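You operate a simulated robot arm through the tools that you are given. There is no shell and no other tool. Be economical: measure what you need, move in short steps, check, and stop when the job is done.

You are at the controls of a simulated two-armed robot. One attempt, no reset.

TASK
Let product run down into the drum till its gauge passes 10 litres.
Fine: shut the drum cock first; use the drum rocker in the air valve box, switch it off before 20 litres and shut the door; leave the skid stopped. Where these are worked on the way, their far stop is far enough and under half their travel is too little: door of the air valve box.

It is judged by the outcome, as a careful person would: the job done as asked, and still so three seconds after it is handed in. It fails if anything else is knocked over, pushed out of place, dropped, spilled or broken.

THE ROBOT
Two 7-joint arms with fingered hands on one trunk, on a base that drives. Base frame: it is fixed to the floor where the robot stands at the start and does not move with it; the origin is under the middle of the robot, x ahead of it, y to its left, z up. Readings come in mm, rad, newtons and seconds.
The left shoulder is at the start at [70, 162, 1416], the right one opposite. Each reaches about 931 mm from its shoulder. Places, roughly: black stop button of the skid [800, 1100, 1400]; blue padlock of the skid (5x3x9 cm) [600, 0, 700]; blue scrub brush [750, -1000, 500]; blue-handled jug of the skid [1250, 500, 750]; door of the air valve box [500, -100, 1200]; dose button [800, -900, 1200]; dosing pump rocker [800, -1000, 1300]; drum cock [500, -100, 700]; drum level dial [500, -400, 1100]; drum rocker [600, -100, 1200]; fill rocker [600, 0, 1200]; litres knob [1200, 1100, 1300]; mix time knob [1100, 1100, 1300]; powder rocker [600, -100, 1200]; pump speed knob [1000, 1100, 1300]; red stop button of the skid [1000, 1100, 1400]. Payload 4 kg a hand.
Tool frame (each hand has its own): the origin (TCP) lies between the finger pads and is the grasp point; the fingertips stand 26 mm ahead of it; z points along the fingers, y is the line along which they close. The gripper opens to 132 mm. The gripper's body begins 73 mm behind the TCP. The gripper is a hand of 4 fingers: y runs from the thumb to the fingers, the wrist lies at [0, 0, -224] in the tool frame.
Orientation is that of the tool frame in the base frame, as a unit quaternion [w, x, y, z]. With the fingers straight down and closing along the base's y, the tool's x points along the base's -x, its y along +y and its z along -z.

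THE INTERFACE
- The arms move only by the tool move_arm. It takes "left_rows", "right_rows" or both (then of equal length, played together; a hand with none holds still); each is a list of rows, each a list of 6 numbers: the shift along the tool's x, y, z in mm, then the turn, a rotation vector about the tool's x, y, z in rad. In form: [[dx, dy, dz, rx, ry, rz], ...]. A call has 1 to 20 rows; each row shifts and turns the commanded pose from where the row before left it, along the tool's axes as they then stand. Each row takes 0.2 s and may step no farther than 50 mm and 0.15 rad from the row before; otherwise, the whole call is refused. Where a pose cannot be reached the arm comes as near as it can. A force on the tool above 90 N (or 10 N above the force at the start of the call, whichever is more), or a blocked arm, ends the call early, and 0.2 s more pass. In this call time passes only in rows, and 0.2 s behind the last. The reply holds the time, the measured pose of the TCP, the force on the tool along the base axes, the opening and the grip force, in the units named above and with some noise, with the torque about the TCP (base axes, N m) and any sound that the robot's microphone picked up, and new pictures: "pictures" is both (left out), scene, wrist or none (wrist: the cameras of the hands that moved).
- Cameras (640 x 400 px; columns grow to the right, rows downward): "scene" is now at [117, -24.3, 1617.4]; the picture's right is [-0.22, -0.98, 0.00], its down [-0.81, 0.18, -0.55] and it looks along [0.54, -0.12, -0.83] (base axes); focal length 288 px, centre (320, 200). "left" rides on the left gripper at [-73, 6, -94] in its tool frame; the picture's right is [-0.08, -1.00, 0.00], its down [0.78, -0.06, -0.62] and it looks along [0.61, -0.05, 0.79] (tool axes); focal length 230 px, centre (320, 200). "right" rides on the right gripper at [73, 6, -94] in its tool frame; the picture's right is [-0.08, 1.00, 0.00], its down [-0.79, -0.06, -0.62] and it looks along [-0.61, -0.05, 0.79] (tool axes); focal length 230 px, centre (320, 200). There is no depth. A picture from a camera that has moved, and an enlarged one, comes with that camera's place and axes in the base frame and with its lens. The place of the scene camera against the robot may be out by one fixed shift of up to 12 mm in any direction.
- slide_trunk(by): slides the trunk up (or, below 0, down) by that many mm; the arms and the scene camera ride with it, the base frame stays. It gives what a move gives, with no picture.
- base_move(legs): drives the robot by 1 to 6 legs, each [ahead, left, turn to the left] in mm, mm and rad, along the robot's own axes; the way and the turn of a leg run together, so that a leg with both is an arc; at most 1500 mm and 3.142 rad a leg. The arms and the cameras ride along, it lands a little off, and it stops where it bumps. It gives what a move gives, and a new picture of the scene camera.
- move_fingers(finger1, finger2, finger3, thumb_bend, hand): sets how far each is bent, from 0 (flat) to 100 (curled in); at 30 the hand is open as for a grip, at 70 the pads meet at the TCP. One left out holds its place. A second passes; each finger stops where it meets its share of the squeeze, and holds until it gets a number again. It is the only way to open and close the hand. It gives what a move gives, with no picture; readings hold the bend of each and the force on the fingers (four entries, about 0 where the hand has none), thumb and palm.
- turn_head(pan, tilt): turns the head with the scene camera to pan (to the left, within 1.501 rad either way) and tilt (down, from -0.506 to 1.204), counted from straight ahead of the robot. It gives what a move gives, and a new picture of the scene camera.
- inspect(camera, box): a new picture of the part [left, top, right, bottom] of that camera's present view, enlarged. The clock stands still meanwhile.
- finish_job(): hands the job in; it is judged then, once.

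Work in short steps. Places have to be worked out from the pictures, the camera data and where the tool is seen: move nearer, look again, correct. Check each grasp and each placing, and mend what went wrong. You have 120 turns and 260 pictures in all, those below and enlarged ones among them. Open the grippers and draw the arms clear of the work before you hand the job in, unless the task says otherwise; then end with one line.

The tools are called after ">>>" as a command line: name --argument value ..., lists and objects as JSON in quotes. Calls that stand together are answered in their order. move_arm: Moves the arms, as the interface text tells. Its arguments: {"type":"object","properties":{"left_rows":{"type":"array","items":{"type":"array","items":{"type":"number"}}},"right_rows":{"type":"array","items":{"type":"array","items":{"type":"number"}}},"pictures":{"type":"string","enum":["both","scene","wrist","none"]}},"required":[]} The other tools are called the same way: slide_trunk (by) slides the trunk up or down; move_fingers (finger1, finger2, finger3, thumb_bend, hand) moves the fingers one by one; base_move (legs) drives the base; turn_head (pan, tilt) turns the head that bears the scene camera; inspect (camera, box) takes an enlarged picture of a part of a camera's view; finish_job () hands the job in.

At the start:

```text
t: 0.0
left_position: [550.4, 154.1, 894.3]
left_ee_rot: [-0.001, 0.0, 1.0, 0.001]
left_wrist_force: [-0.1, -0.4, 1.1]
left_moment: [0.01, 0.0, 0.01]
left_opening: 131.8
left_finger_force: 0.0
left_shape: jaw
left_bend: [30.0, 30.0, 30.0, 30.0]
left_finger forces: [0.0, 0.0, 0.0, 0.0, 0.1, 0.0]
right_position: [364.3, -186.9, 959.5]
right_ee_rot: [0.001, 0.0, 1.0, 0.0]
right_wrist_force: [-0.4, -0.4, -0.4]
right_moment: [0.01, 0.02, -0.01]
right_opening: 131.7
right_finger_force: 0.1
right_shape: jaw
right_bend: [30.0, 30.0, 30.0, 30.0]
right_finger forces: [0.1, 0.0, 0.1, 0.0, 0.0, 0.1]
trunk travel left (down, up): [-895.0, 45.0]
robot x, y, heading: [1.2, 0.2, 0.002]
head pan, tilt: [-0.223, 0.986]
```

scene: 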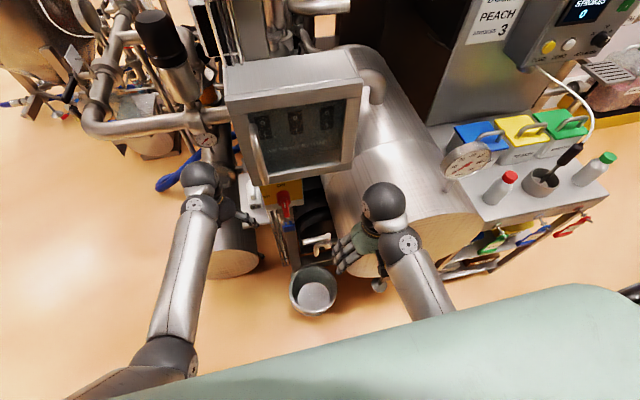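
right: 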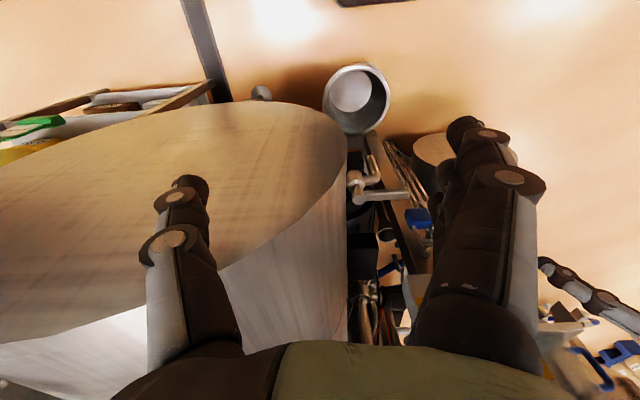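
left: 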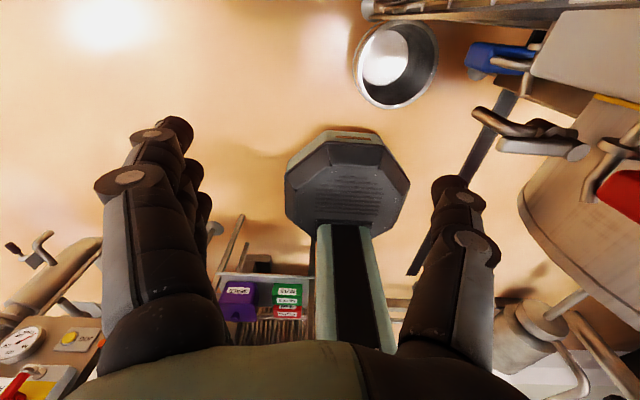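

The air valve box is at the centre of the view with its door facing me, and the drum lies to its right. I enlarge the box and the area under it.

>>> inspect --camera "scene" --box '[210, 40, 400, 190]'

>>> inspect --camera "scene" --box '[220, 170, 400, 320]'

>>> inspect --camera "right" --box '[300, 50, 460, 350]'

```text
2.67 times, centred on (305, 115) of scene
camera zoom: at [117.0, -24.3, 1617.4], right [-0.22, -0.98, 0.0], down [-0.81, 0.18, -0.55], along [0.54, -0.12, -0.83], focal length 767 px, centre (360, 427)
```

zoom: 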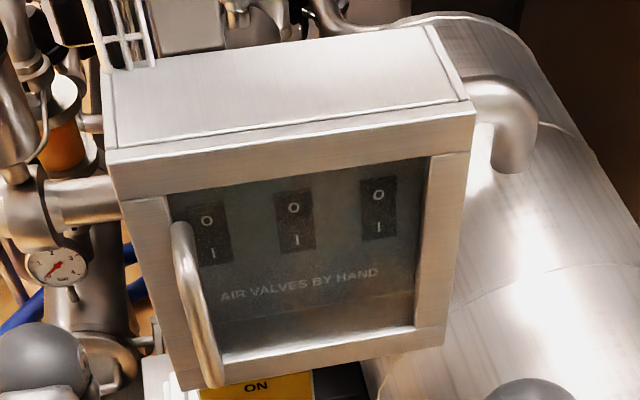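

```text
2.67 times, centred on (310, 245) of scene
camera zoom: at [117.0, -24.3, 1617.4], right [-0.22, -0.98, 0.0], down [-0.81, 0.18, -0.55], along [0.54, -0.12, -0.83], focal length 767 px, centre (347, 80)
```

zoom: 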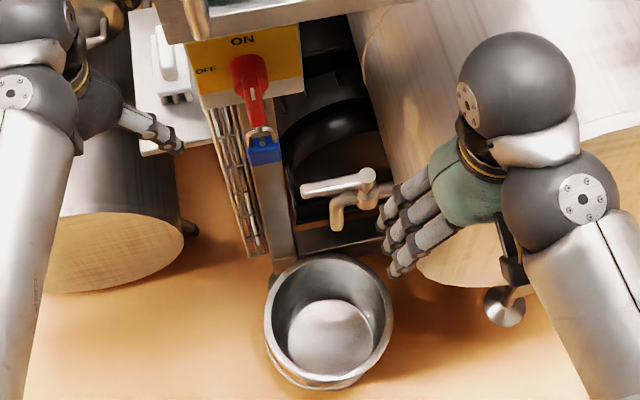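

```text
1.33 times, centred on (380, 200) of right
camera zoom: at [291.4, -181.2, 1053.9], right [0.08, 1.0, 0.0], down [0.79, -0.06, 0.62], along [0.61, -0.05, -0.79], focal length 307 px, centre (240, 200)
```

zoom: 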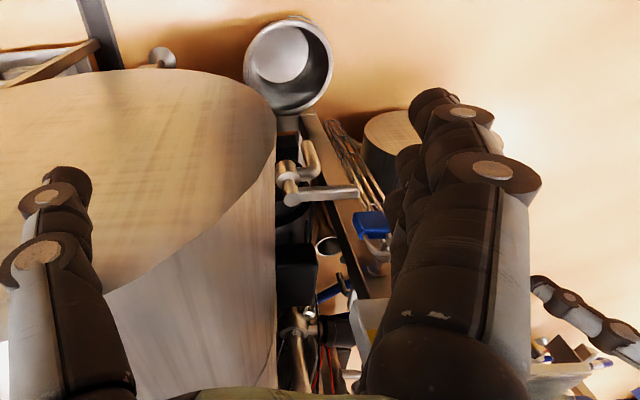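

I estimate the cock pivot at about (523,-140,765), with its lever pointing +y for about 80 mm. Next I read the level dial and check the rest of the skid panel.

>>> inspect --camera "scene" --box '[425, 130, 505, 180]'

>>> turn_head --pan 0.5 --tilt 0.5

>>> turn_head --pan -0.25 --tilt 0.5

```text
8.00 times, centred on (465, 155) of scene
camera zoom: at [117.0, -24.3, 1617.4], right [-0.22, -0.98, 0.0], down [-0.81, 0.18, -0.55], along [0.54, -0.12, -0.83], focal length 2302 px, centre (-840, 560)
```

zoom: 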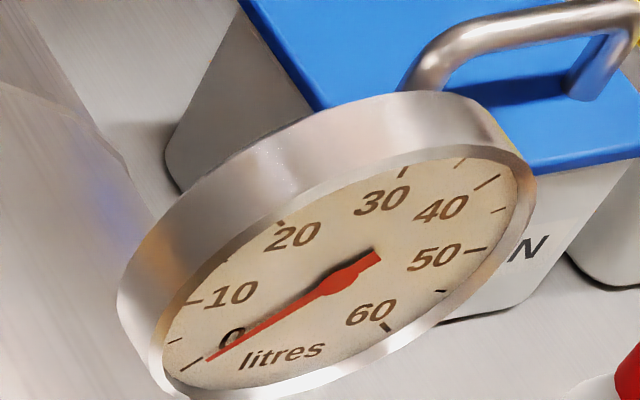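

```text
t: 1.1
left_position: [550.3, 154.2, 894.0]
left_ee_rot: [0.0, 0.0, 1.0, 0.0]
left_wrist_force: [-0.7, 0.0, 1.4]
left_moment: [-0.01, -0.01, 0.03]
left_opening: 131.8
left_finger_force: 0.1
left_shape: jaw
left_bend: [30.0, 30.0, 30.0, 30.0]
left_finger forces: [0.0, 0.0, 0.1, 0.0, 0.0, 0.0]
right_position: [363.4, -186.4, 960.9]
right_ee_rot: [0.0, 0.0, 1.0, 0.0]
right_wrist_force: [0.4, 0.2, 0.1]
right_moment: [0.0, 0.0, -0.01]
right_opening: 131.7
right_finger_force: 0.1
right_shape: jaw
right_bend: [30.0, 30.0, 30.0, 30.0]
right_finger forces: [0.0, 0.1, 0.1, 0.0, 0.0, 0.1]
trunk travel left (down, up): [-895.0, 45.0]
robot x, y, heading: [-2.2, 0.0, 0.003]
head pan, tilt: [0.499, 0.499]
camera scene: at [128.2, 34.7, 1657.4], right [0.48, -0.88, 0.0], down [-0.42, -0.23, -0.88], along [0.77, 0.42, -0.48], focal length 288 px, centre (320, 200)
```

scene: 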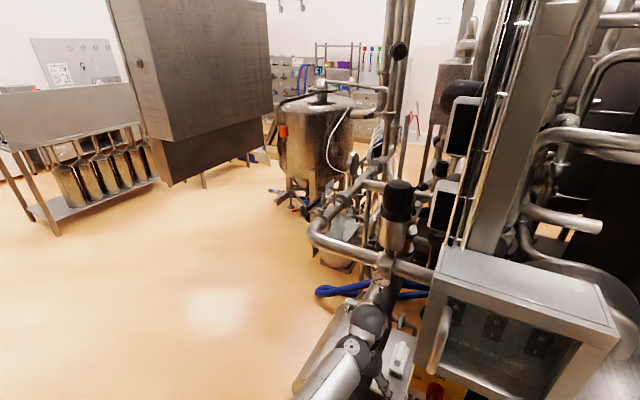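

```text
t: 2.2
left_position: [550.7, 154.4, 894.7]
left_ee_rot: [0.0, -0.001, 1.0, 0.0]
left_wrist_force: [-1.3, 0.0, -0.7]
left_moment: [0.04, 0.0, 0.01]
left_opening: 131.8
left_finger_force: 0.0
left_shape: jaw
left_bend: [30.0, 30.0, 30.0, 30.0]
left_finger forces: [0.1, 0.0, 0.0, 0.0, 0.1, 0.0]
right_position: [364.9, -187.1, 960.8]
right_ee_rot: [0.0, -0.001, 1.0, 0.0]
right_wrist_force: [-0.2, -0.7, 0.2]
right_moment: [0.0, 0.0, 0.0]
right_opening: 131.6
right_finger_force: 0.0
right_shape: jaw
right_bend: [30.0, 30.0, 30.0, 30.0]
right_finger forces: [0.0, 0.0, 0.1, 0.0, 0.0, 0.0]
trunk travel left (down, up): [-895.0, 45.0]
robot x, y, heading: [-1.0, 0.5, 0.0]
head pan, tilt: [-0.25, 0.499]
camera scene: at [136.4, -31.1, 1657.5], right [-0.25, -0.97, 0.0], down [-0.46, 0.12, -0.88], along [0.85, -0.22, -0.48], focal length 288 px, centre (320, 200)
```

scene: 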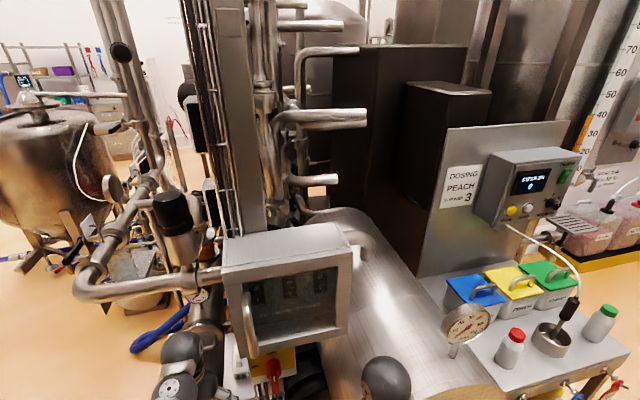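

Gauge reads 0. I now move the right hand a little toward the cock for a close camera view.

>>> move_arm --right_rows '[[0, 40, 20, 0, 0, 0], [0, 40, 30, 0, 0, 0], [0, 10, 30, 0, 0, 0]]' --pictures "wrist"

>>> inspect --camera "right" --box '[200, 0, 440, 150]'

>>> turn_head --pan -0.25 --tilt 1.1

```text
t: 3.0
left_position: [551.3, 152.7, 895.0]
left_ee_rot: [0.0, 0.0, 1.0, 0.0]
left_wrist_force: [-0.4, -1.0, 0.3]
left_moment: [-0.03, -0.03, -0.01]
left_opening: 131.7
left_finger_force: 0.2
left_shape: jaw
left_bend: [30.0, 30.0, 30.0, 30.0]
left_finger forces: [0.1, 0.0, 0.0, 0.0, 0.1, 0.1]
right_position: [363.7, -96.3, 880.1]
right_ee_rot: [0.0, 0.0, 1.0, -0.001]
right_wrist_force: [-0.5, 0.4, 0.6]
right_moment: [0.01, 0.01, -0.03]
right_opening: 131.8
right_finger_force: 0.0
right_shape: jaw
right_bend: [30.0, 30.0, 30.0, 30.0]
right_finger forces: [0.1, 0.0, 0.0, 0.0, 0.1, 0.0]
trunk travel left (down, up): [-895.0, 45.0]
robot x, y, heading: [-3.6, 0.3, -0.001]
head pan, tilt: [-0.25, 0.499]
camera right: at [290.5, -90.5, 973.4], right [0.08, 1.0, 0.0], down [0.78, -0.06, 0.62], along [0.62, -0.05, -0.79], focal length 230 px, centre (320, 200)
```

right: 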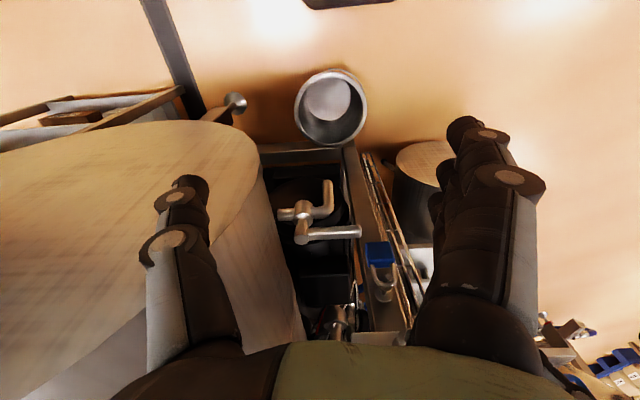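

```text
2.67 times, centred on (320, 75) of right
camera zoom: at [290.5, -90.5, 973.4], right [0.08, 1.0, 0.0], down [0.78, -0.06, 0.62], along [0.62, -0.05, -0.79], focal length 614 px, centre (320, 533)
```

zoom: 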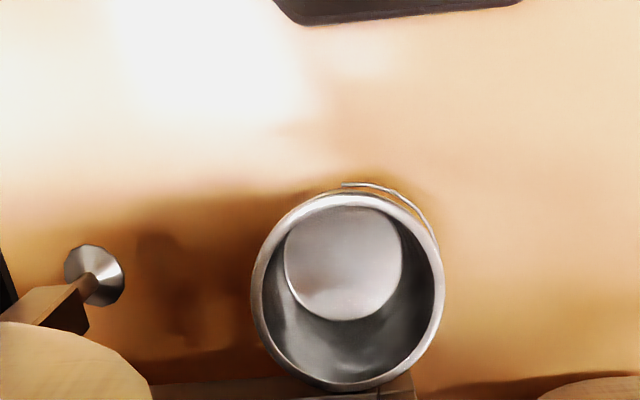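

```text
t: 4.0
left_position: [551.3, 154.2, 894.3]
left_ee_rot: [0.001, 0.0, 1.0, 0.0]
left_wrist_force: [0.3, 0.1, 0.2]
left_moment: [0.03, 0.01, 0.02]
left_opening: 131.9
left_finger_force: 0.0
left_shape: jaw
left_bend: [30.0, 30.0, 30.0, 30.0]
left_finger forces: [0.0, 0.1, 0.1, 0.1, 0.0, 0.0]
right_position: [364.6, -96.4, 879.4]
right_ee_rot: [0.0, -0.001, 1.0, 0.0]
right_wrist_force: [-0.2, 0.8, 0.4]
right_moment: [0.02, -0.03, 0.02]
right_opening: 131.8
right_finger_force: 0.1
right_shape: jaw
right_bend: [30.0, 30.0, 30.0, 30.0]
right_finger forces: [0.1, 0.1, 0.0, 0.0, 0.0, 0.0]
trunk travel left (down, up): [-895.0, 45.0]
robot x, y, heading: [-1.8, 0.1, 0.0]
head pan, tilt: [-0.25, 1.1]
camera scene: at [109.5, -24.3, 1609.8], right [-0.25, -0.97, 0.0], down [-0.86, 0.22, -0.45], along [0.44, -0.11, -0.89], focal length 288 px, centre (320, 200)
```

scene: 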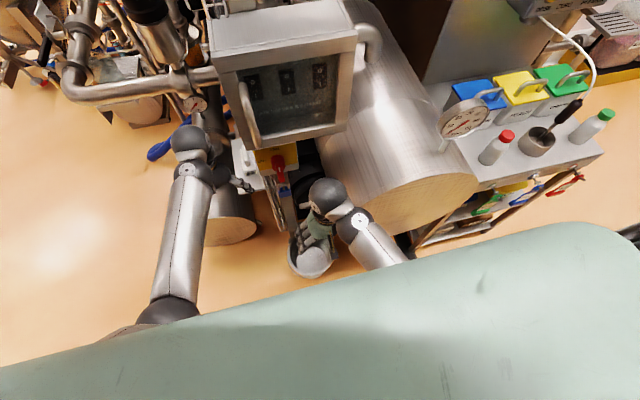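

>>> inspect --camera "right" --box '[260, 160, 400, 300]'

```text
2.86 times, centred on (330, 230) of right
camera zoom: at [290.5, -90.6, 973.9], right [0.08, 1.0, 0.0], down [0.79, -0.06, 0.62], along [0.61, -0.05, -0.79], focal length 657 px, centre (291, 114)
```

zoom: 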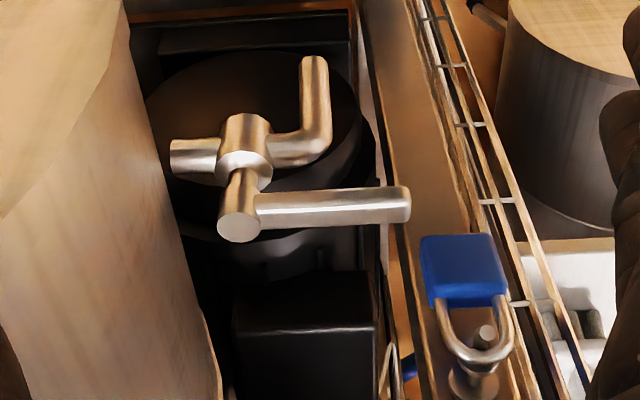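

Pipe runs along y and the lever is parallel to it, so the cock is open. The pivot is near (537,-138,743). I yaw the right hand so its fingers can go down behind the lever, tilted 25°, while standing clear of it.

>>> move_arm --right_rows '[[0, 0, 0, 0, 0, 0.15], [0, 0, 0, 0, 0, 0.15], [0, 0, 0, 0, 0, 0.15], [0, 0, 0, 0, 0, 0.15], [0, 0, 0, 0, 0, 0.15], [0, 0, 0, 0, 0, 0.15], [0, 0, 0, 0, 0, 0.15], [0, 0, 0, 0, 0, 0.15], [0, 0, 0, 0, 0, 0.15], [0, 0, 0, 0, 0, 0.15], [0, 0, 0, 0, 0, 0.07], [0, 0, 0, -0.145, 0, 0], [0, 0, 0, -0.145, 0, 0], [0, 0, 0, -0.145, 0, 0]]' --pictures "both"

>>> move_fingers --hand "right" --finger1 45 --finger2 45 --finger3 45 --thumb_bend 20

```text
t: 7.0
left_position: [553.1, 154.1, 894.0]
left_ee_rot: [-0.001, 0.0, 1.0, 0.001]
left_wrist_force: [0.4, -0.6, -0.4]
left_moment: [0.0, 0.01, -0.01]
left_opening: 131.7
left_finger_force: 0.1
left_shape: jaw
left_bend: [30.0, 30.0, 30.0, 30.0]
left_finger forces: [0.1, 0.0, 0.1, 0.0, 0.0, 0.1]
right_position: [368.2, -98.9, 878.8]
right_ee_rot: [0.152, 0.691, 0.69, 0.153]
right_wrist_force: [-0.8, 1.0, 0.2]
right_moment: [-0.02, -0.05, -0.01]
right_opening: 132.0
right_finger_force: 0.0
right_shape: jaw
right_bend: [30.0, 30.0, 30.0, 30.0]
right_finger forces: [0.0, 0.0, 0.1, 0.1, 0.0, 0.1]
trunk travel left (down, up): [-895.0, 45.0]
robot x, y, heading: [3.3, -0.0, -0.002]
head pan, tilt: [-0.25, 1.1]
camera scene: at [112.6, -25.6, 1609.4], right [-0.25, -0.97, 0.0], down [-0.86, 0.22, -0.45], along [0.44, -0.11, -0.89], focal length 288 px, centre (320, 200)
camera right: at [332.7, -25.4, 966.9], right [0.9, -0.08, 0.42], down [-0.32, -0.79, 0.53], along [0.29, -0.61, -0.73], focal length 230 px, centre (320, 200)
```

scene: 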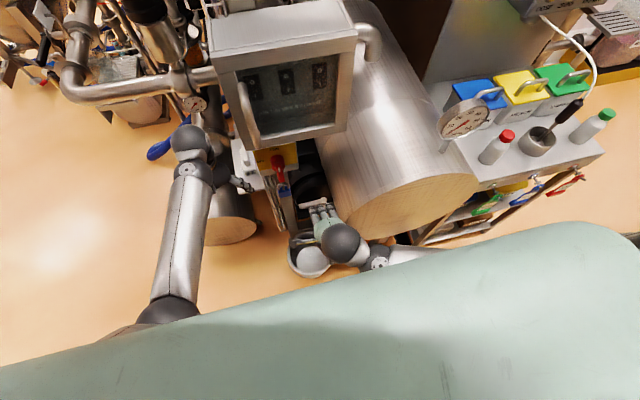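
right: 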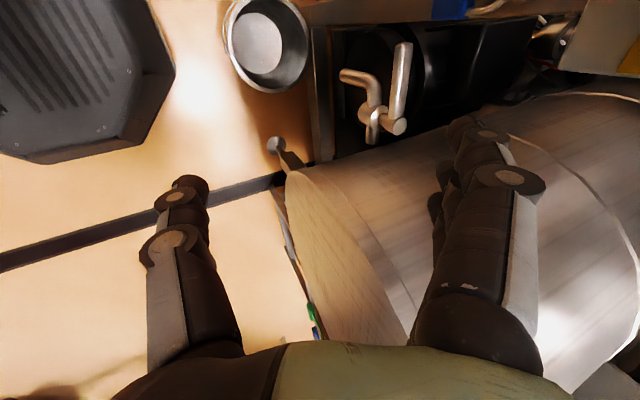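

```text
t: 8.0
left_position: [550.1, 153.7, 894.9]
left_ee_rot: [0.0, 0.0, 1.0, 0.001]
left_wrist_force: [-0.1, 0.3, -0.1]
left_moment: [-0.04, 0.0, -0.01]
left_opening: 131.9
left_finger_force: 0.0
left_shape: jaw
left_bend: [30.0, 30.0, 30.0, 30.0]
left_finger forces: [0.0, 0.0, 0.0, 0.0, 0.1, 0.1]
right_position: [364.2, -96.3, 880.1]
right_ee_rot: [0.152, 0.69, 0.69, 0.153]
right_wrist_force: [1.1, 0.4, 0.3]
right_moment: [-0.01, 0.01, 0.01]
right_opening: 122.5
right_finger_force: 0.0
right_shape: fingers
right_bend: [45.0, 45.0, 45.0, 20.0]
right_finger forces: [0.0, 0.0, 0.0, 0.1, 0.0, 0.0]
trunk travel left (down, up): [-895.0, 45.0]
robot x, y, heading: [1.7, 1.4, -0.001]
head pan, tilt: [-0.25, 1.1]
```

Measurements agree with the pivot at (537,-139,740). I move to the start of the approach line above the lever.

>>> move_arm --right_rows '[[0, 32, 33, 0, 0, 0], [0, 32, 33, 0, 0, 0], [0, 33, 33, 0, 0, 0]]' --pictures "both"

```text
t: 8.8
left_position: [552.1, 155.6, 893.3]
left_ee_rot: [-0.001, 0.0, 1.0, 0.0]
left_wrist_force: [0.1, -0.4, 0.1]
left_moment: [0.03, 0.06, -0.06]
left_opening: 131.7
left_finger_force: 0.0
left_shape: jaw
left_bend: [30.0, 30.0, 30.0, 30.0]
left_finger forces: [0.0, 0.0, 0.1, 0.0, 0.0, 0.0]
right_position: [496.1, -95.6, 831.5]
right_ee_rot: [0.152, 0.691, 0.691, 0.152]
right_wrist_force: [0.2, 0.4, 0.3]
right_moment: [0.03, 0.03, -0.04]
right_opening: 122.3
right_finger_force: 0.1
right_shape: fingers
right_bend: [45.0, 45.0, 45.0, 20.0]
right_finger forces: [0.0, 0.0, 0.0, 0.1, 0.1, 0.1]
trunk travel left (down, up): [-895.0, 45.0]
robot x, y, heading: [1.4, 0.8, -0.002]
head pan, tilt: [-0.25, 1.1]
camera scene: at [111.6, -23.7, 1609.6], right [-0.25, -0.97, 0.0], down [-0.86, 0.22, -0.45], along [0.44, -0.11, -0.89], focal length 288 px, centre (320, 200)
camera right: at [461.4, -23.1, 917.4], right [0.91, -0.08, 0.42], down [-0.31, -0.79, 0.53], along [0.29, -0.61, -0.73], focal length 230 px, centre (320, 200)
```

scene: 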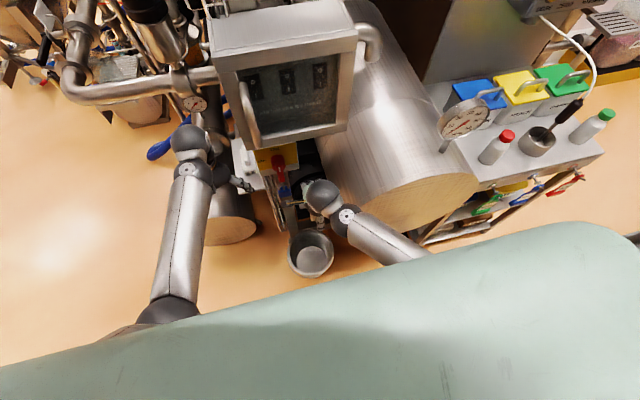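
right: 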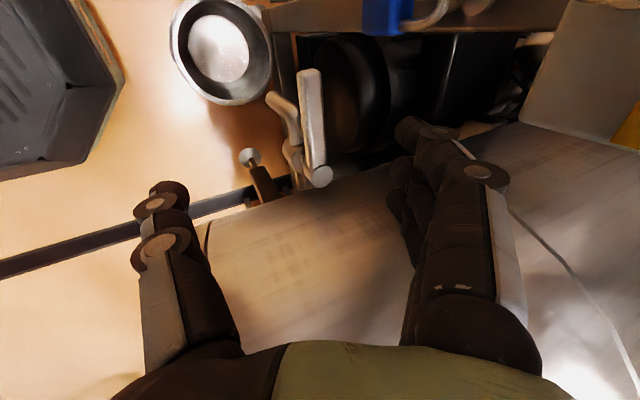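

The lever lies between thumb and fingers. I advance 70 mm along the tool axis and look.

>>> move_arm --right_rows '[[0, 0, 25, 0, 0, 0], [0, 0, 25, 0, 0, 0], [0, 0, 20, 0, 0, 0]]' --pictures "wrist"

```text
t: 9.6
left_position: [551.1, 154.4, 894.2]
left_ee_rot: [0.0, 0.0, 1.0, 0.0]
left_wrist_force: [-0.5, 0.0, -0.3]
left_moment: [-0.01, 0.01, 0.01]
left_opening: 131.6
left_finger_force: 0.0
left_shape: jaw
left_bend: [30.0, 30.0, 30.0, 30.0]
left_finger forces: [0.0, 0.0, 0.1, 0.0, 0.0, 0.1]
right_position: [523.2, -96.9, 767.8]
right_ee_rot: [0.152, 0.689, 0.692, 0.152]
right_wrist_force: [1.3, 0.7, -0.8]
right_moment: [-0.01, 0.01, 0.02]
right_opening: 122.3
right_finger_force: 0.0
right_shape: fingers
right_bend: [45.0, 45.0, 45.0, 20.0]
right_finger forces: [0.1, 0.1, 0.0, 0.0, 0.1, 0.0]
trunk travel left (down, up): [-895.0, 45.0]
robot x, y, heading: [-0.7, -1.2, -0.001]
head pan, tilt: [-0.25, 1.1]
camera right: at [489.6, -23.9, 855.0], right [0.9, -0.08, 0.42], down [-0.31, -0.79, 0.53], along [0.29, -0.61, -0.73], focal length 230 px, centre (320, 200)
```

right: 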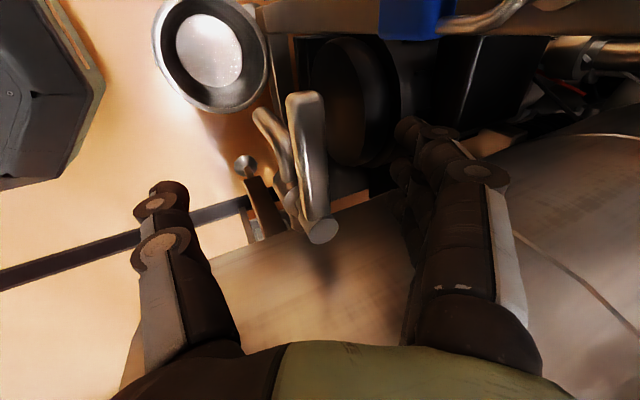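

Continuing in, still clear.

>>> move_arm --right_rows '[[0, 0, 20, 0, 0, 0], [0, 0, 22, 0, 0, 0]]' --pictures "wrist"

>>> move_fingers --hand "right" --finger1 58 --finger2 58 --finger3 58

>>> inspect --camera "right" --box '[160, 40, 540, 280]'

```text
t: 10.2
left_position: [551.6, 155.0, 893.1]
left_ee_rot: [0.0, 0.0, 1.0, 0.001]
left_wrist_force: [0.6, -0.1, 0.2]
left_moment: [-0.01, 0.02, -0.01]
left_opening: 131.7
left_finger_force: 0.2
left_shape: jaw
left_bend: [30.0, 30.0, 30.0, 30.0]
left_finger forces: [0.0, 0.0, 0.0, 0.0, 0.0, 0.0]
right_position: [542.0, -96.7, 728.5]
right_ee_rot: [0.152, 0.689, 0.692, 0.153]
right_wrist_force: [-0.3, 0.1, -0.2]
right_moment: [-0.01, 0.01, -0.01]
right_opening: 122.4
right_finger_force: 0.1
right_shape: fingers
right_bend: [45.0, 45.0, 45.0, 20.0]
right_finger forces: [0.0, 0.0, 0.0, 0.0, 0.1, 0.1]
trunk travel left (down, up): [-895.0, 45.0]
robot x, y, heading: [-0.2, 1.7, 0.0]
head pan, tilt: [-0.25, 1.1]
camera right: at [507.0, -23.5, 816.6], right [0.9, -0.08, 0.42], down [-0.31, -0.79, 0.53], along [0.29, -0.61, -0.73], focal length 230 px, centre (320, 200)
```

right: 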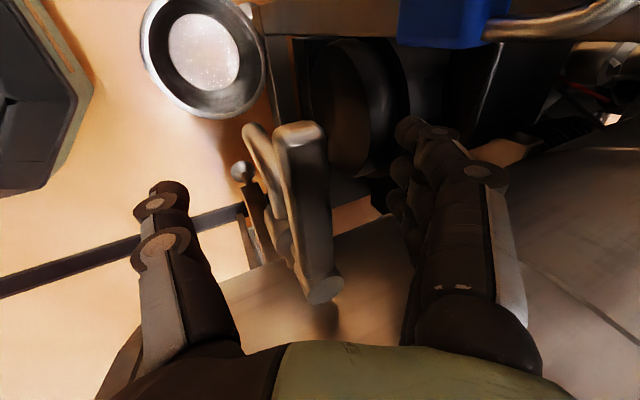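

```text
t: 11.2
left_position: [551.5, 153.7, 893.9]
left_ee_rot: [0.0, 0.001, 1.0, 0.001]
left_wrist_force: [0.4, 0.0, -0.1]
left_moment: [0.0, 0.01, -0.01]
left_opening: 132.1
left_finger_force: 0.1
left_shape: jaw
left_bend: [30.0, 30.0, 30.0, 30.0]
left_finger forces: [0.0, 0.0, 0.0, 0.1, 0.1, 0.0]
right_position: [541.8, -97.1, 729.6]
right_ee_rot: [0.152, 0.69, 0.691, 0.153]
right_wrist_force: [1.2, -0.4, 0.1]
right_moment: [0.0, 0.0, -0.01]
right_opening: 102.6
right_finger_force: 0.2
right_shape: fingers
right_bend: [57.0, 57.0, 57.0, 20.0]
right_finger forces: [0.0, 0.0, 0.0, 0.1, 0.0, 0.1]
trunk travel left (down, up): [-895.0, 45.0]
robot x, y, heading: [0.0, -2.7, -0.004]
head pan, tilt: [-0.25, 1.1]
```

```text
1.67 times, centred on (350, 160) of right
camera zoom: at [506.7, -23.8, 817.1], right [0.9, -0.08, 0.42], down [-0.31, -0.79, 0.53], along [0.29, -0.61, -0.73], focal length 384 px, centre (270, 267)
```

zoom: 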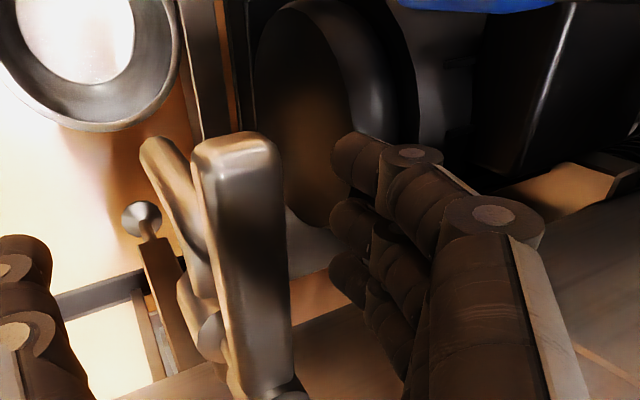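

The fingers are hooked behind the lever. I pull gently toward -x and watch the force.

>>> move_arm --right_rows '[[0, -13.6, -6.3, 0, 0, 0], [0, -13.6, -6.3, 0, 0, 0], [0, -9.1, -4.2, 0, 0, 0]]' --pictures "wrist"

```text
t: 12.0
left_position: [553.7, 154.9, 892.3]
left_ee_rot: [-0.001, 0.0, 1.0, 0.001]
left_wrist_force: [0.2, -0.4, 1.0]
left_moment: [-0.03, -0.03, 0.02]
left_opening: 131.7
left_finger_force: 0.0
left_shape: jaw
left_bend: [30.0, 30.0, 30.0, 30.0]
left_finger forces: [0.0, 0.0, 0.0, 0.0, 0.0, 0.1]
right_position: [507.3, -96.5, 731.5]
right_ee_rot: [0.153, 0.69, 0.69, 0.155]
right_wrist_force: [18.3, -0.6, -1.8]
right_moment: [0.0, 0.47, -0.01]
right_opening: 107.4
right_finger_force: 8.5
right_shape: fingers
right_bend: [54.0, 54.0, 54.0, 20.0]
right_finger forces: [5.4, 5.4, 5.4, 0.1, 0.1, 0.0]
trunk travel left (down, up): [-895.0, 45.0]
robot x, y, heading: [-0.5, 0.1, -0.002]
head pan, tilt: [-0.25, 1.1]
camera right: at [472.8, -23.7, 817.7], right [0.9, -0.08, 0.42], down [-0.32, -0.79, 0.53], along [0.29, -0.61, -0.73], focal length 230 px, centre (320, 200)
```

right: 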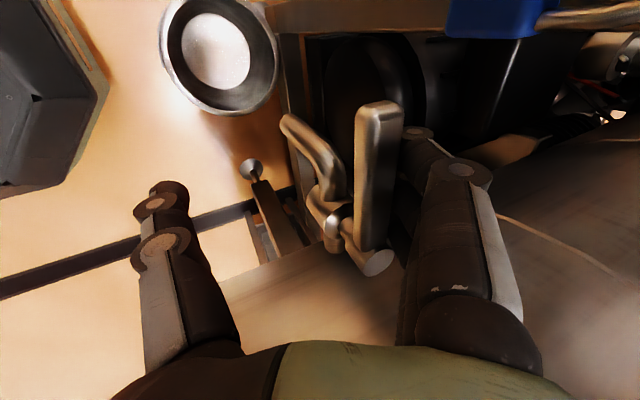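

Contact at 18 N and no obvious turn yet; I pull a little further.

>>> move_arm --right_rows '[[0, -9.1, -4.2, 0, 0, 0], [0, -9.1, -4.2, 0, 0, 0]]' --pictures "wrist"

```text
t: 12.6
left_position: [556.3, 154.5, 889.9]
left_ee_rot: [-0.003, 0.0, 1.0, 0.0]
left_wrist_force: [0.1, -0.4, 0.1]
left_moment: [0.03, -0.02, 0.0]
left_opening: 131.8
left_finger_force: 0.1
left_shape: jaw
left_bend: [30.0, 30.0, 30.0, 30.0]
left_finger forces: [0.0, 0.0, 0.1, 0.0, 0.0, 0.0]
right_position: [497.7, -95.7, 731.6]
right_ee_rot: [0.155, 0.69, 0.689, 0.158]
right_wrist_force: [60.2, -1.3, -10.1]
right_moment: [0.0, 1.72, -0.02]
right_opening: 120.3
right_finger_force: 23.3
right_shape: fingers
right_bend: [49.0, 49.0, 49.0, 20.0]
right_finger forces: [15.6, 15.7, 15.8, 0.0, 0.0, 0.0]
trunk travel left (down, up): [-895.0, 45.0]
robot x, y, heading: [-0.8, -0.6, -0.004]
head pan, tilt: [-0.25, 1.1]
camera right: at [461.0, -23.8, 819.0], right [0.9, -0.08, 0.43], down [-0.32, -0.79, 0.53], along [0.3, -0.61, -0.73], focal length 230 px, centre (320, 200)
```

right: 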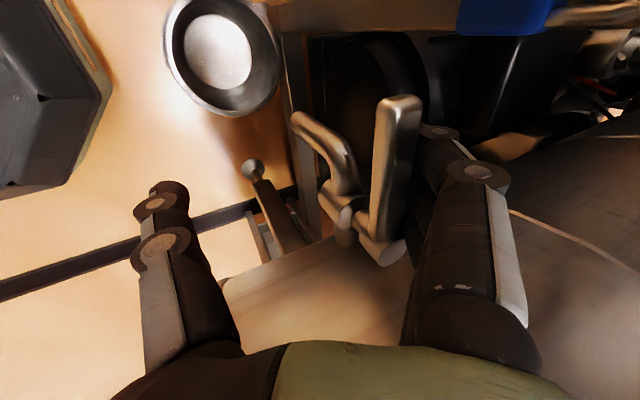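

60 N with no rotation means it is at its stop in this direction, so it must turn the other way (toward +x). I release and withdraw.

>>> move_arm --right_rows '[[0, 18, 8.4, 0, 0, 0], [0, 18, 8.4, 0, 0, 0], [0, 0, -35, 0, 0, 0], [0, 0, -40, 0, 0, 0], [0, -30, -30, 0, 0, 0], [0, -35, -10, 0, 0, 0]]' --pictures "none"

>>> move_fingers --hand "right" --finger1 55 --finger2 100 --finger3 100 --thumb_bend 30

>>> inspect --camera "right" --box '[0, 0, 640, 400]'

```text
t: 14.0
left_position: [550.7, 154.2, 895.1]
left_ee_rot: [0.001, 0.0, 1.0, 0.0]
left_wrist_force: [-1.4, -0.2, 0.9]
left_moment: [0.01, 0.01, 0.0]
left_opening: 131.6
left_finger_force: 0.1
left_shape: jaw
left_bend: [30.0, 30.0, 30.0, 30.0]
left_finger forces: [0.0, 0.0, 0.0, 0.0, 0.0, 0.0]
right_position: [412.6, -97.0, 806.4]
right_ee_rot: [0.152, 0.689, 0.692, 0.153]
right_wrist_force: [-0.7, 0.8, 0.3]
right_moment: [0.02, 0.02, 0.0]
right_opening: 102.6
right_finger_force: 0.0
right_shape: fingers
right_bend: [57.0, 57.0, 57.0, 20.0]
right_finger forces: [0.0, 0.0, 0.0, 0.0, 0.1, 0.0]
trunk travel left (down, up): [-895.0, 45.0]
robot x, y, heading: [-3.7, -1.3, 0.002]
head pan, tilt: [-0.25, 1.1]
```

```text
t: 15.0
left_position: [549.6, 153.4, 895.8]
left_ee_rot: [0.0, 0.0, 1.0, 0.0]
left_wrist_force: [-0.1, -0.4, 0.1]
left_moment: [0.01, 0.0, 0.0]
left_opening: 132.1
left_finger_force: 0.0
left_shape: jaw
left_bend: [30.0, 30.0, 30.0, 30.0]
left_finger forces: [0.1, 0.0, 0.0, 0.1, 0.1, 0.0]
right_position: [412.8, -96.8, 805.6]
right_ee_rot: [0.152, 0.69, 0.691, 0.153]
right_wrist_force: [1.4, 0.2, 0.4]
right_moment: [-0.02, 0.02, 0.02]
right_opening: 95.4
right_finger_force: 0.0
right_shape: fingers
right_bend: [55.0, 100.0, 100.0, 30.0]
right_finger forces: [0.0, 0.0, 0.0, 0.0, 0.1, 0.0]
trunk travel left (down, up): [-895.0, 45.0]
robot x, y, heading: [4.0, 2.7, -0.001]
head pan, tilt: [-0.25, 1.1]
```

```text
1.00 times, centred on (320, 200) of right (not enlarged: the box is as wide or as high as the picture)
camera zoom: at [378.9, -23.5, 893.4], right [0.9, -0.08, 0.42], down [-0.31, -0.79, 0.53], along [0.29, -0.61, -0.73], focal length 230 px, centre (320, 200)
```

zoom: 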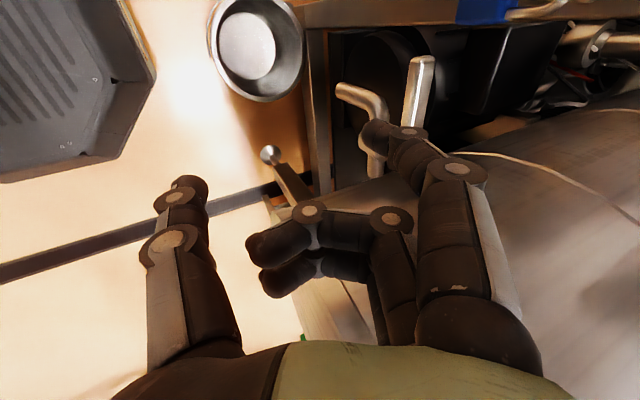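

Finger1 (on the +y side) is the pointer, with its tip about (+37,+22,-5) from the TCP. I place it in front of the lever at tip ≈ (495,-85,728).

>>> move_arm --right_rows '[[-3, 3, 28, 0, 0, 0], [-3, 3, 28, 0, 0, 0], [-4, 4, 29, 0, 0, 0]]' --pictures "wrist"

```text
t: 15.8
left_position: [551.3, 153.7, 893.6]
left_ee_rot: [0.0, 0.0, 1.0, 0.0]
left_wrist_force: [0.6, 0.1, -1.1]
left_moment: [-0.01, 0.03, -0.03]
left_opening: 131.6
left_finger_force: 0.0
left_shape: jaw
left_bend: [30.0, 30.0, 30.0, 30.0]
left_finger forces: [0.0, 0.0, 0.1, 0.0, 0.0, 0.1]
right_position: [458.6, -105.4, 734.0]
right_ee_rot: [0.152, 0.69, 0.691, 0.153]
right_wrist_force: [-0.1, -0.2, -0.1]
right_moment: [0.0, 0.01, 0.0]
right_opening: 95.0
right_finger_force: 0.0
right_shape: fingers
right_bend: [55.0, 100.0, 100.0, 30.0]
right_finger forces: [0.1, 0.0, 0.0, 0.0, 0.0, 0.0]
trunk travel left (down, up): [-895.0, 45.0]
robot x, y, heading: [-1.3, -0.2, -0.002]
head pan, tilt: [-0.25, 1.1]
camera right: at [424.1, -33.1, 820.5], right [0.9, -0.08, 0.42], down [-0.31, -0.79, 0.53], along [0.29, -0.61, -0.73], focal length 230 px, centre (320, 200)
```

right: 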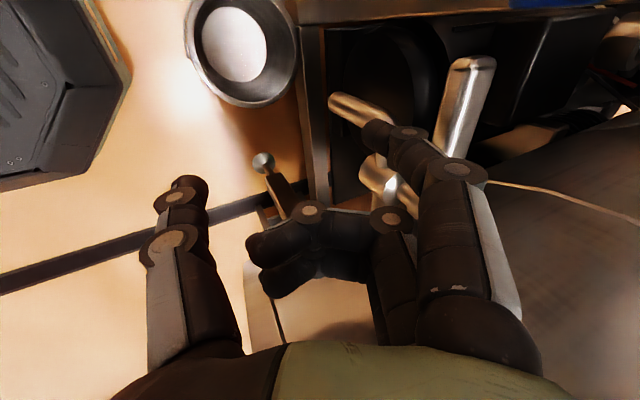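

The fingertip is in front of the lever. I push +x in steps.

>>> move_arm --right_rows '[[0, 9.1, 4.2, 0, 0, 0], [0, 9.1, 4.2, 0, 0, 0], [0, 9.1, 4.2, 0, 0, 0], [0, 9.1, 4.2, 0, 0, 0]]' --pictures "wrist"

```text
t: 16.8
left_position: [551.8, 154.8, 894.0]
left_ee_rot: [0.0, 0.0, 1.0, 0.001]
left_wrist_force: [0.5, 0.3, -0.2]
left_moment: [0.06, 0.02, -0.04]
left_opening: 131.5
left_finger_force: 0.2
left_shape: jaw
left_bend: [30.0, 30.0, 30.0, 30.0]
left_finger forces: [0.0, 0.1, 0.0, 0.1, 0.0, 0.1]
right_position: [499.8, -106.2, 734.7]
right_ee_rot: [0.152, 0.69, 0.691, 0.154]
right_wrist_force: [-0.4, 0.1, 0.5]
right_moment: [0.02, 0.0, 0.04]
right_opening: 93.8
right_finger_force: 0.1
right_shape: fingers
right_bend: [56.0, 100.0, 100.0, 30.0]
right_finger forces: [1.0, 0.0, 0.1, 0.0, 0.0, 0.1]
trunk travel left (down, up): [-895.0, 45.0]
robot x, y, heading: [-1.2, 0.9, 0.003]
head pan, tilt: [-0.25, 1.1]
camera right: at [464.9, -33.7, 821.3], right [0.9, -0.08, 0.42], down [-0.31, -0.79, 0.53], along [0.29, -0.61, -0.73], focal length 230 px, centre (320, 200)
```

right: 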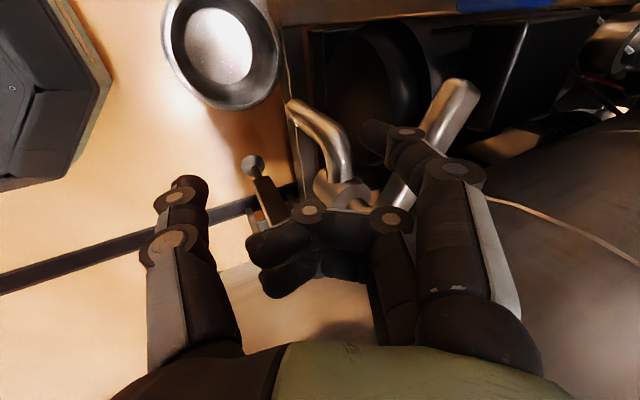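

The lever is turning easily. I continue along its arc.

>>> move_arm --right_rows '[[0, 9.1, 4.2, 0, 0, 0], [0, 9.1, 4.2, 0, 0, 0], [-2, 9.1, 4.2, 0, 0, 0], [-4, 7, 3.2, 0, 0, 0], [-6, 5, 2.3, 0, 0, 0]]' --pictures "wrist"

```text
t: 18.0
left_position: [549.1, 155.7, 894.5]
left_ee_rot: [0.001, -0.001, 1.0, 0.0]
left_wrist_force: [1.0, -1.4, 0.0]
left_moment: [0.02, -0.03, 0.0]
left_opening: 131.8
left_finger_force: 0.0
left_shape: jaw
left_bend: [30.0, 30.0, 30.0, 30.0]
left_finger forces: [0.0, 0.0, 0.0, 0.0, 0.0, 0.0]
right_position: [544.0, -116.0, 738.0]
right_ee_rot: [0.155, 0.689, 0.691, 0.157]
right_wrist_force: [-8.1, 18.8, 23.3]
right_moment: [-0.68, 0.32, -0.37]
right_opening: 95.2
right_finger_force: 16.4
right_shape: fingers
right_bend: [55.0, 100.0, 100.0, 30.0]
right_finger forces: [0.0, 14.0, 19.0, 0.0, 0.0, 0.1]
trunk travel left (down, up): [-895.0, 45.0]
robot x, y, heading: [0.2, -0.1, 0.002]
head pan, tilt: [-0.25, 1.1]
camera right: at [507.9, -43.1, 825.6], right [0.9, -0.07, 0.43], down [-0.32, -0.79, 0.53], along [0.3, -0.61, -0.73], focal length 230 px, centre (320, 200)
```

right: 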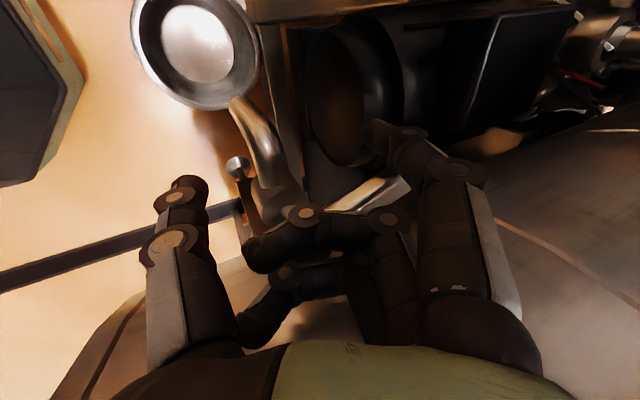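

Fingers 2 and 3 are pressing on the stem, so I back off upward and look at the lever's angle.

>>> move_arm --right_rows '[[4, -3, -10, 0, 0, 0], [4, 0, -30, 0, 0, 0], [0, -10, -40, 0, 0, 0]]' --pictures "wrist"

>>> inspect --camera "right" --box '[220, 60, 480, 222]'

```text
t: 18.8
left_position: [550.3, 155.4, 896.0]
left_ee_rot: [0.001, 0.0, 1.0, 0.0]
left_wrist_force: [0.1, 0.4, -0.6]
left_moment: [-0.05, 0.0, 0.03]
left_opening: 131.9
left_finger_force: 0.1
left_shape: jaw
left_bend: [30.0, 30.0, 30.0, 30.0]
left_finger forces: [0.1, 0.1, 0.1, 0.1, 0.0, 0.0]
right_position: [495.0, -111.4, 803.0]
right_ee_rot: [0.153, 0.69, 0.691, 0.153]
right_wrist_force: [-0.3, -0.5, -0.3]
right_moment: [-0.02, -0.02, 0.01]
right_opening: 95.4
right_finger_force: 0.0
right_shape: fingers
right_bend: [55.0, 100.0, 100.0, 30.0]
right_finger forces: [0.0, 0.0, 0.0, 0.1, 0.0, 0.0]
trunk travel left (down, up): [-895.0, 45.0]
robot x, y, heading: [-0.4, -2.5, 0.0]
head pan, tilt: [-0.25, 1.1]
camera right: at [459.8, -38.5, 889.8], right [0.9, -0.08, 0.42], down [-0.31, -0.78, 0.53], along [0.29, -0.62, -0.73], focal length 230 px, centre (320, 200)
```

right: 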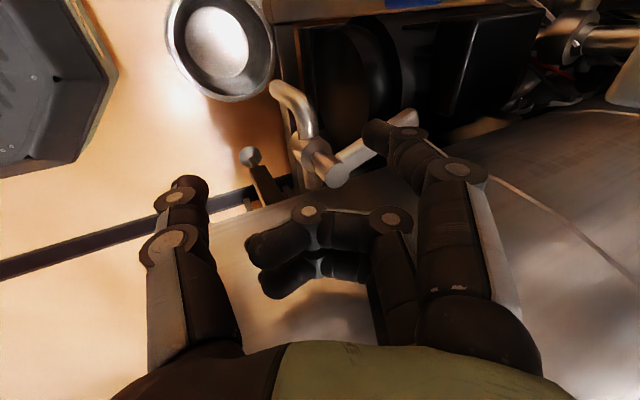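

```text
2.46 times, centred on (350, 141) of right
camera zoom: at [459.8, -38.5, 889.8], right [0.9, -0.08, 0.42], down [-0.31, -0.78, 0.53], along [0.29, -0.62, -0.73], focal length 566 px, centre (246, 345)
```

zoom: 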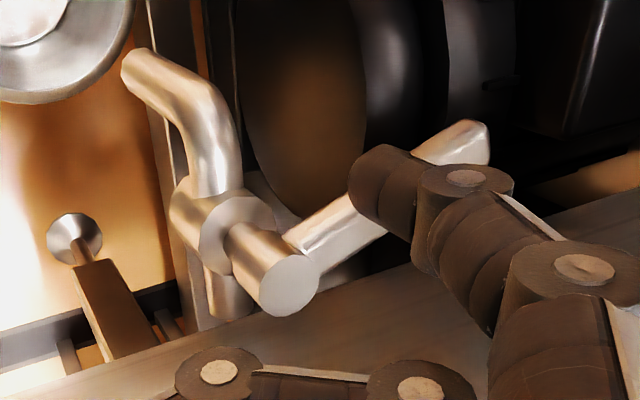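

The lever is at about 69°, its tip at (612,-110). I switch to finger3 as the pointer so the curled fingers stay off the stem, then finish with a -y push.

>>> move_fingers --hand "right" --finger1 100 --finger2 100 --finger3 55 --thumb_bend 0

>>> move_arm --right_rows '[[28, 12, -2, 0, 0, 0], [0, 0, 30, 0, 0, 0]]' --pictures "wrist"

```text
t: 19.8
left_position: [551.4, 153.5, 894.5]
left_ee_rot: [0.0, 0.0, 1.0, 0.001]
left_wrist_force: [-0.6, -0.2, 0.9]
left_moment: [-0.01, 0.0, -0.01]
left_opening: 131.9
left_finger_force: 0.1
left_shape: jaw
left_bend: [30.0, 30.0, 30.0, 30.0]
left_finger forces: [0.1, 0.0, 0.0, 0.1, 0.0, 0.1]
right_position: [496.1, -110.5, 800.9]
right_ee_rot: [0.152, 0.69, 0.691, 0.152]
right_wrist_force: [-0.5, 0.7, 0.1]
right_moment: [-0.04, 0.0, 0.01]
right_opening: 68.9
right_finger_force: 0.0
right_shape: fingers
right_bend: [100.0, 100.0, 55.0, 0.0]
right_finger forces: [0.0, 0.0, 0.0, 0.1, 0.0, 0.1]
trunk travel left (down, up): [-895.0, 45.0]
robot x, y, heading: [-0.1, 1.1, -0.0]
head pan, tilt: [-0.25, 1.1]
```

```text
t: 20.4
left_position: [551.1, 154.7, 893.6]
left_ee_rot: [0.0, 0.0, 1.0, -0.001]
left_wrist_force: [0.6, 0.8, 0.4]
left_moment: [-0.04, 0.02, 0.0]
left_opening: 131.7
left_finger_force: 0.0
left_shape: jaw
left_bend: [30.0, 30.0, 30.0, 30.0]
left_finger forces: [0.1, 0.1, 0.0, 0.1, 0.1, 0.1]
right_position: [520.5, -83.2, 779.9]
right_ee_rot: [0.151, 0.691, 0.69, 0.152]
right_wrist_force: [0.0, -0.2, -0.3]
right_moment: [0.02, 0.01, 0.01]
right_opening: 68.8
right_finger_force: 0.1
right_shape: fingers
right_bend: [100.0, 100.0, 55.0, 0.0]
right_finger forces: [0.0, 0.1, 0.1, 0.0, 0.0, 0.0]
trunk travel left (down, up): [-895.0, 45.0]
robot x, y, heading: [3.3, 1.7, -0.0]
head pan, tilt: [-0.25, 1.1]
camera right: at [485.2, -10.1, 868.2], right [0.9, -0.08, 0.42], down [-0.31, -0.79, 0.53], along [0.29, -0.61, -0.73], focal length 230 px, centre (320, 200)
```

right: 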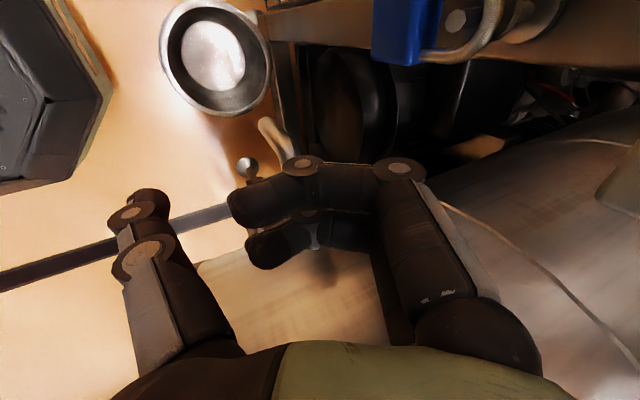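

The curled fingers hide the tip, so I descend by measured coordinates and watch the force.

>>> move_arm --right_rows '[[0, 0, 24, 0, 0, 0], [0, 0, 24, 0, 0, 0], [-8, 0, 0, 0, 0, 0]]' --pictures "both"

```text
t: 21.2
left_position: [550.1, 154.4, 895.1]
left_ee_rot: [0.0, 0.0, 1.0, 0.0]
left_wrist_force: [-0.6, 0.3, 0.5]
left_moment: [0.02, -0.05, 0.02]
left_opening: 131.7
left_finger_force: 0.1
left_shape: jaw
left_bend: [30.0, 30.0, 30.0, 30.0]
left_finger forces: [0.1, 0.1, 0.0, 0.1, 0.0, 0.1]
right_position: [540.4, -91.0, 736.5]
right_ee_rot: [0.154, 0.69, 0.69, 0.153]
right_wrist_force: [-0.8, 0.0, 0.2]
right_moment: [0.04, 0.07, -0.02]
right_opening: 69.0
right_finger_force: 0.2
right_shape: fingers
right_bend: [100.0, 100.0, 55.0, 0.0]
right_finger forces: [0.1, 0.0, 0.0, 0.0, 0.0, 0.0]
trunk travel left (down, up): [-895.0, 45.0]
robot x, y, heading: [1.8, 0.3, -0.003]
head pan, tilt: [-0.25, 1.1]
camera scene: at [108.6, -25.3, 1609.8], right [-0.25, -0.97, 0.0], down [-0.86, 0.22, -0.45], along [0.44, -0.11, -0.89], focal length 288 px, centre (320, 200)
camera right: at [504.7, -18.6, 824.7], right [0.9, -0.08, 0.42], down [-0.31, -0.79, 0.53], along [0.29, -0.61, -0.73], focal length 230 px, centre (320, 200)
```

scene: 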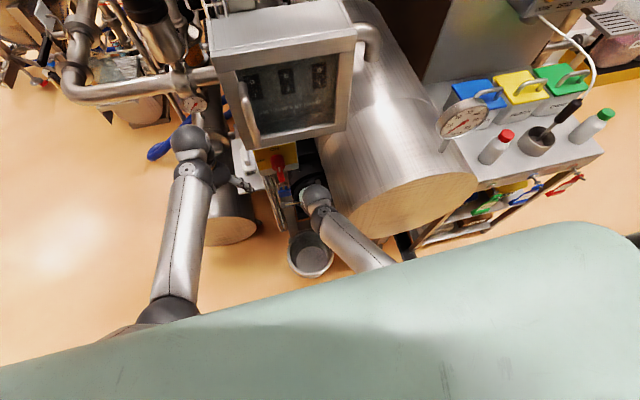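
right: 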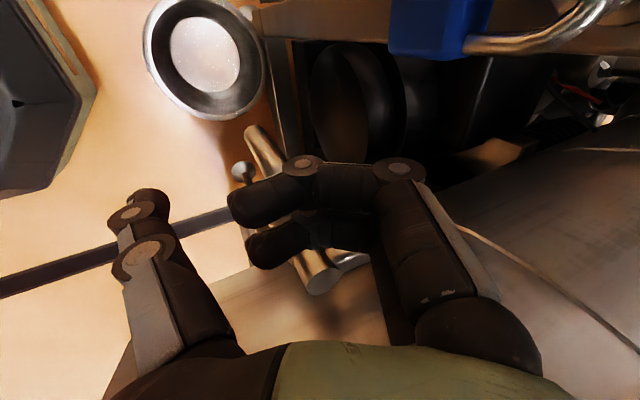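

No contact so far. I push toward -y.

>>> move_arm --right_rows '[[-8, 0, 0, 0, 0, 0], [-6, 0, 0, 0, 0, 0]]' --pictures "wrist"

```text
t: 21.8
left_position: [551.8, 157.1, 894.2]
left_ee_rot: [0.0, -0.001, 1.0, -0.001]
left_wrist_force: [-0.3, 0.9, -0.5]
left_moment: [-0.05, 0.0, -0.03]
left_opening: 131.9
left_finger_force: 0.0
left_shape: jaw
left_bend: [30.0, 30.0, 30.0, 30.0]
left_finger forces: [0.0, 0.0, 0.0, 0.0, 0.1, 0.0]
right_position: [539.4, -98.7, 738.1]
right_ee_rot: [0.151, 0.687, 0.694, 0.154]
right_wrist_force: [0.3, 18.7, -2.4]
right_moment: [-0.13, 0.12, 0.76]
right_opening: 69.1
right_finger_force: 10.0
right_shape: fingers
right_bend: [100.0, 100.0, 55.0, 0.0]
right_finger forces: [0.0, 0.1, 19.2, 0.0, 0.1, 0.1]
trunk travel left (down, up): [-895.0, 45.0]
robot x, y, heading: [-0.9, 3.7, -0.004]
head pan, tilt: [-0.25, 1.1]
camera right: at [504.1, -24.9, 825.3], right [0.91, -0.07, 0.42], down [-0.31, -0.79, 0.53], along [0.3, -0.61, -0.73], focal length 230 px, centre (320, 200)
```

right: 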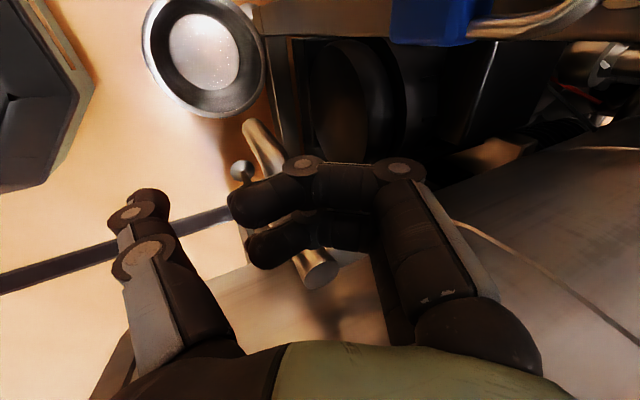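

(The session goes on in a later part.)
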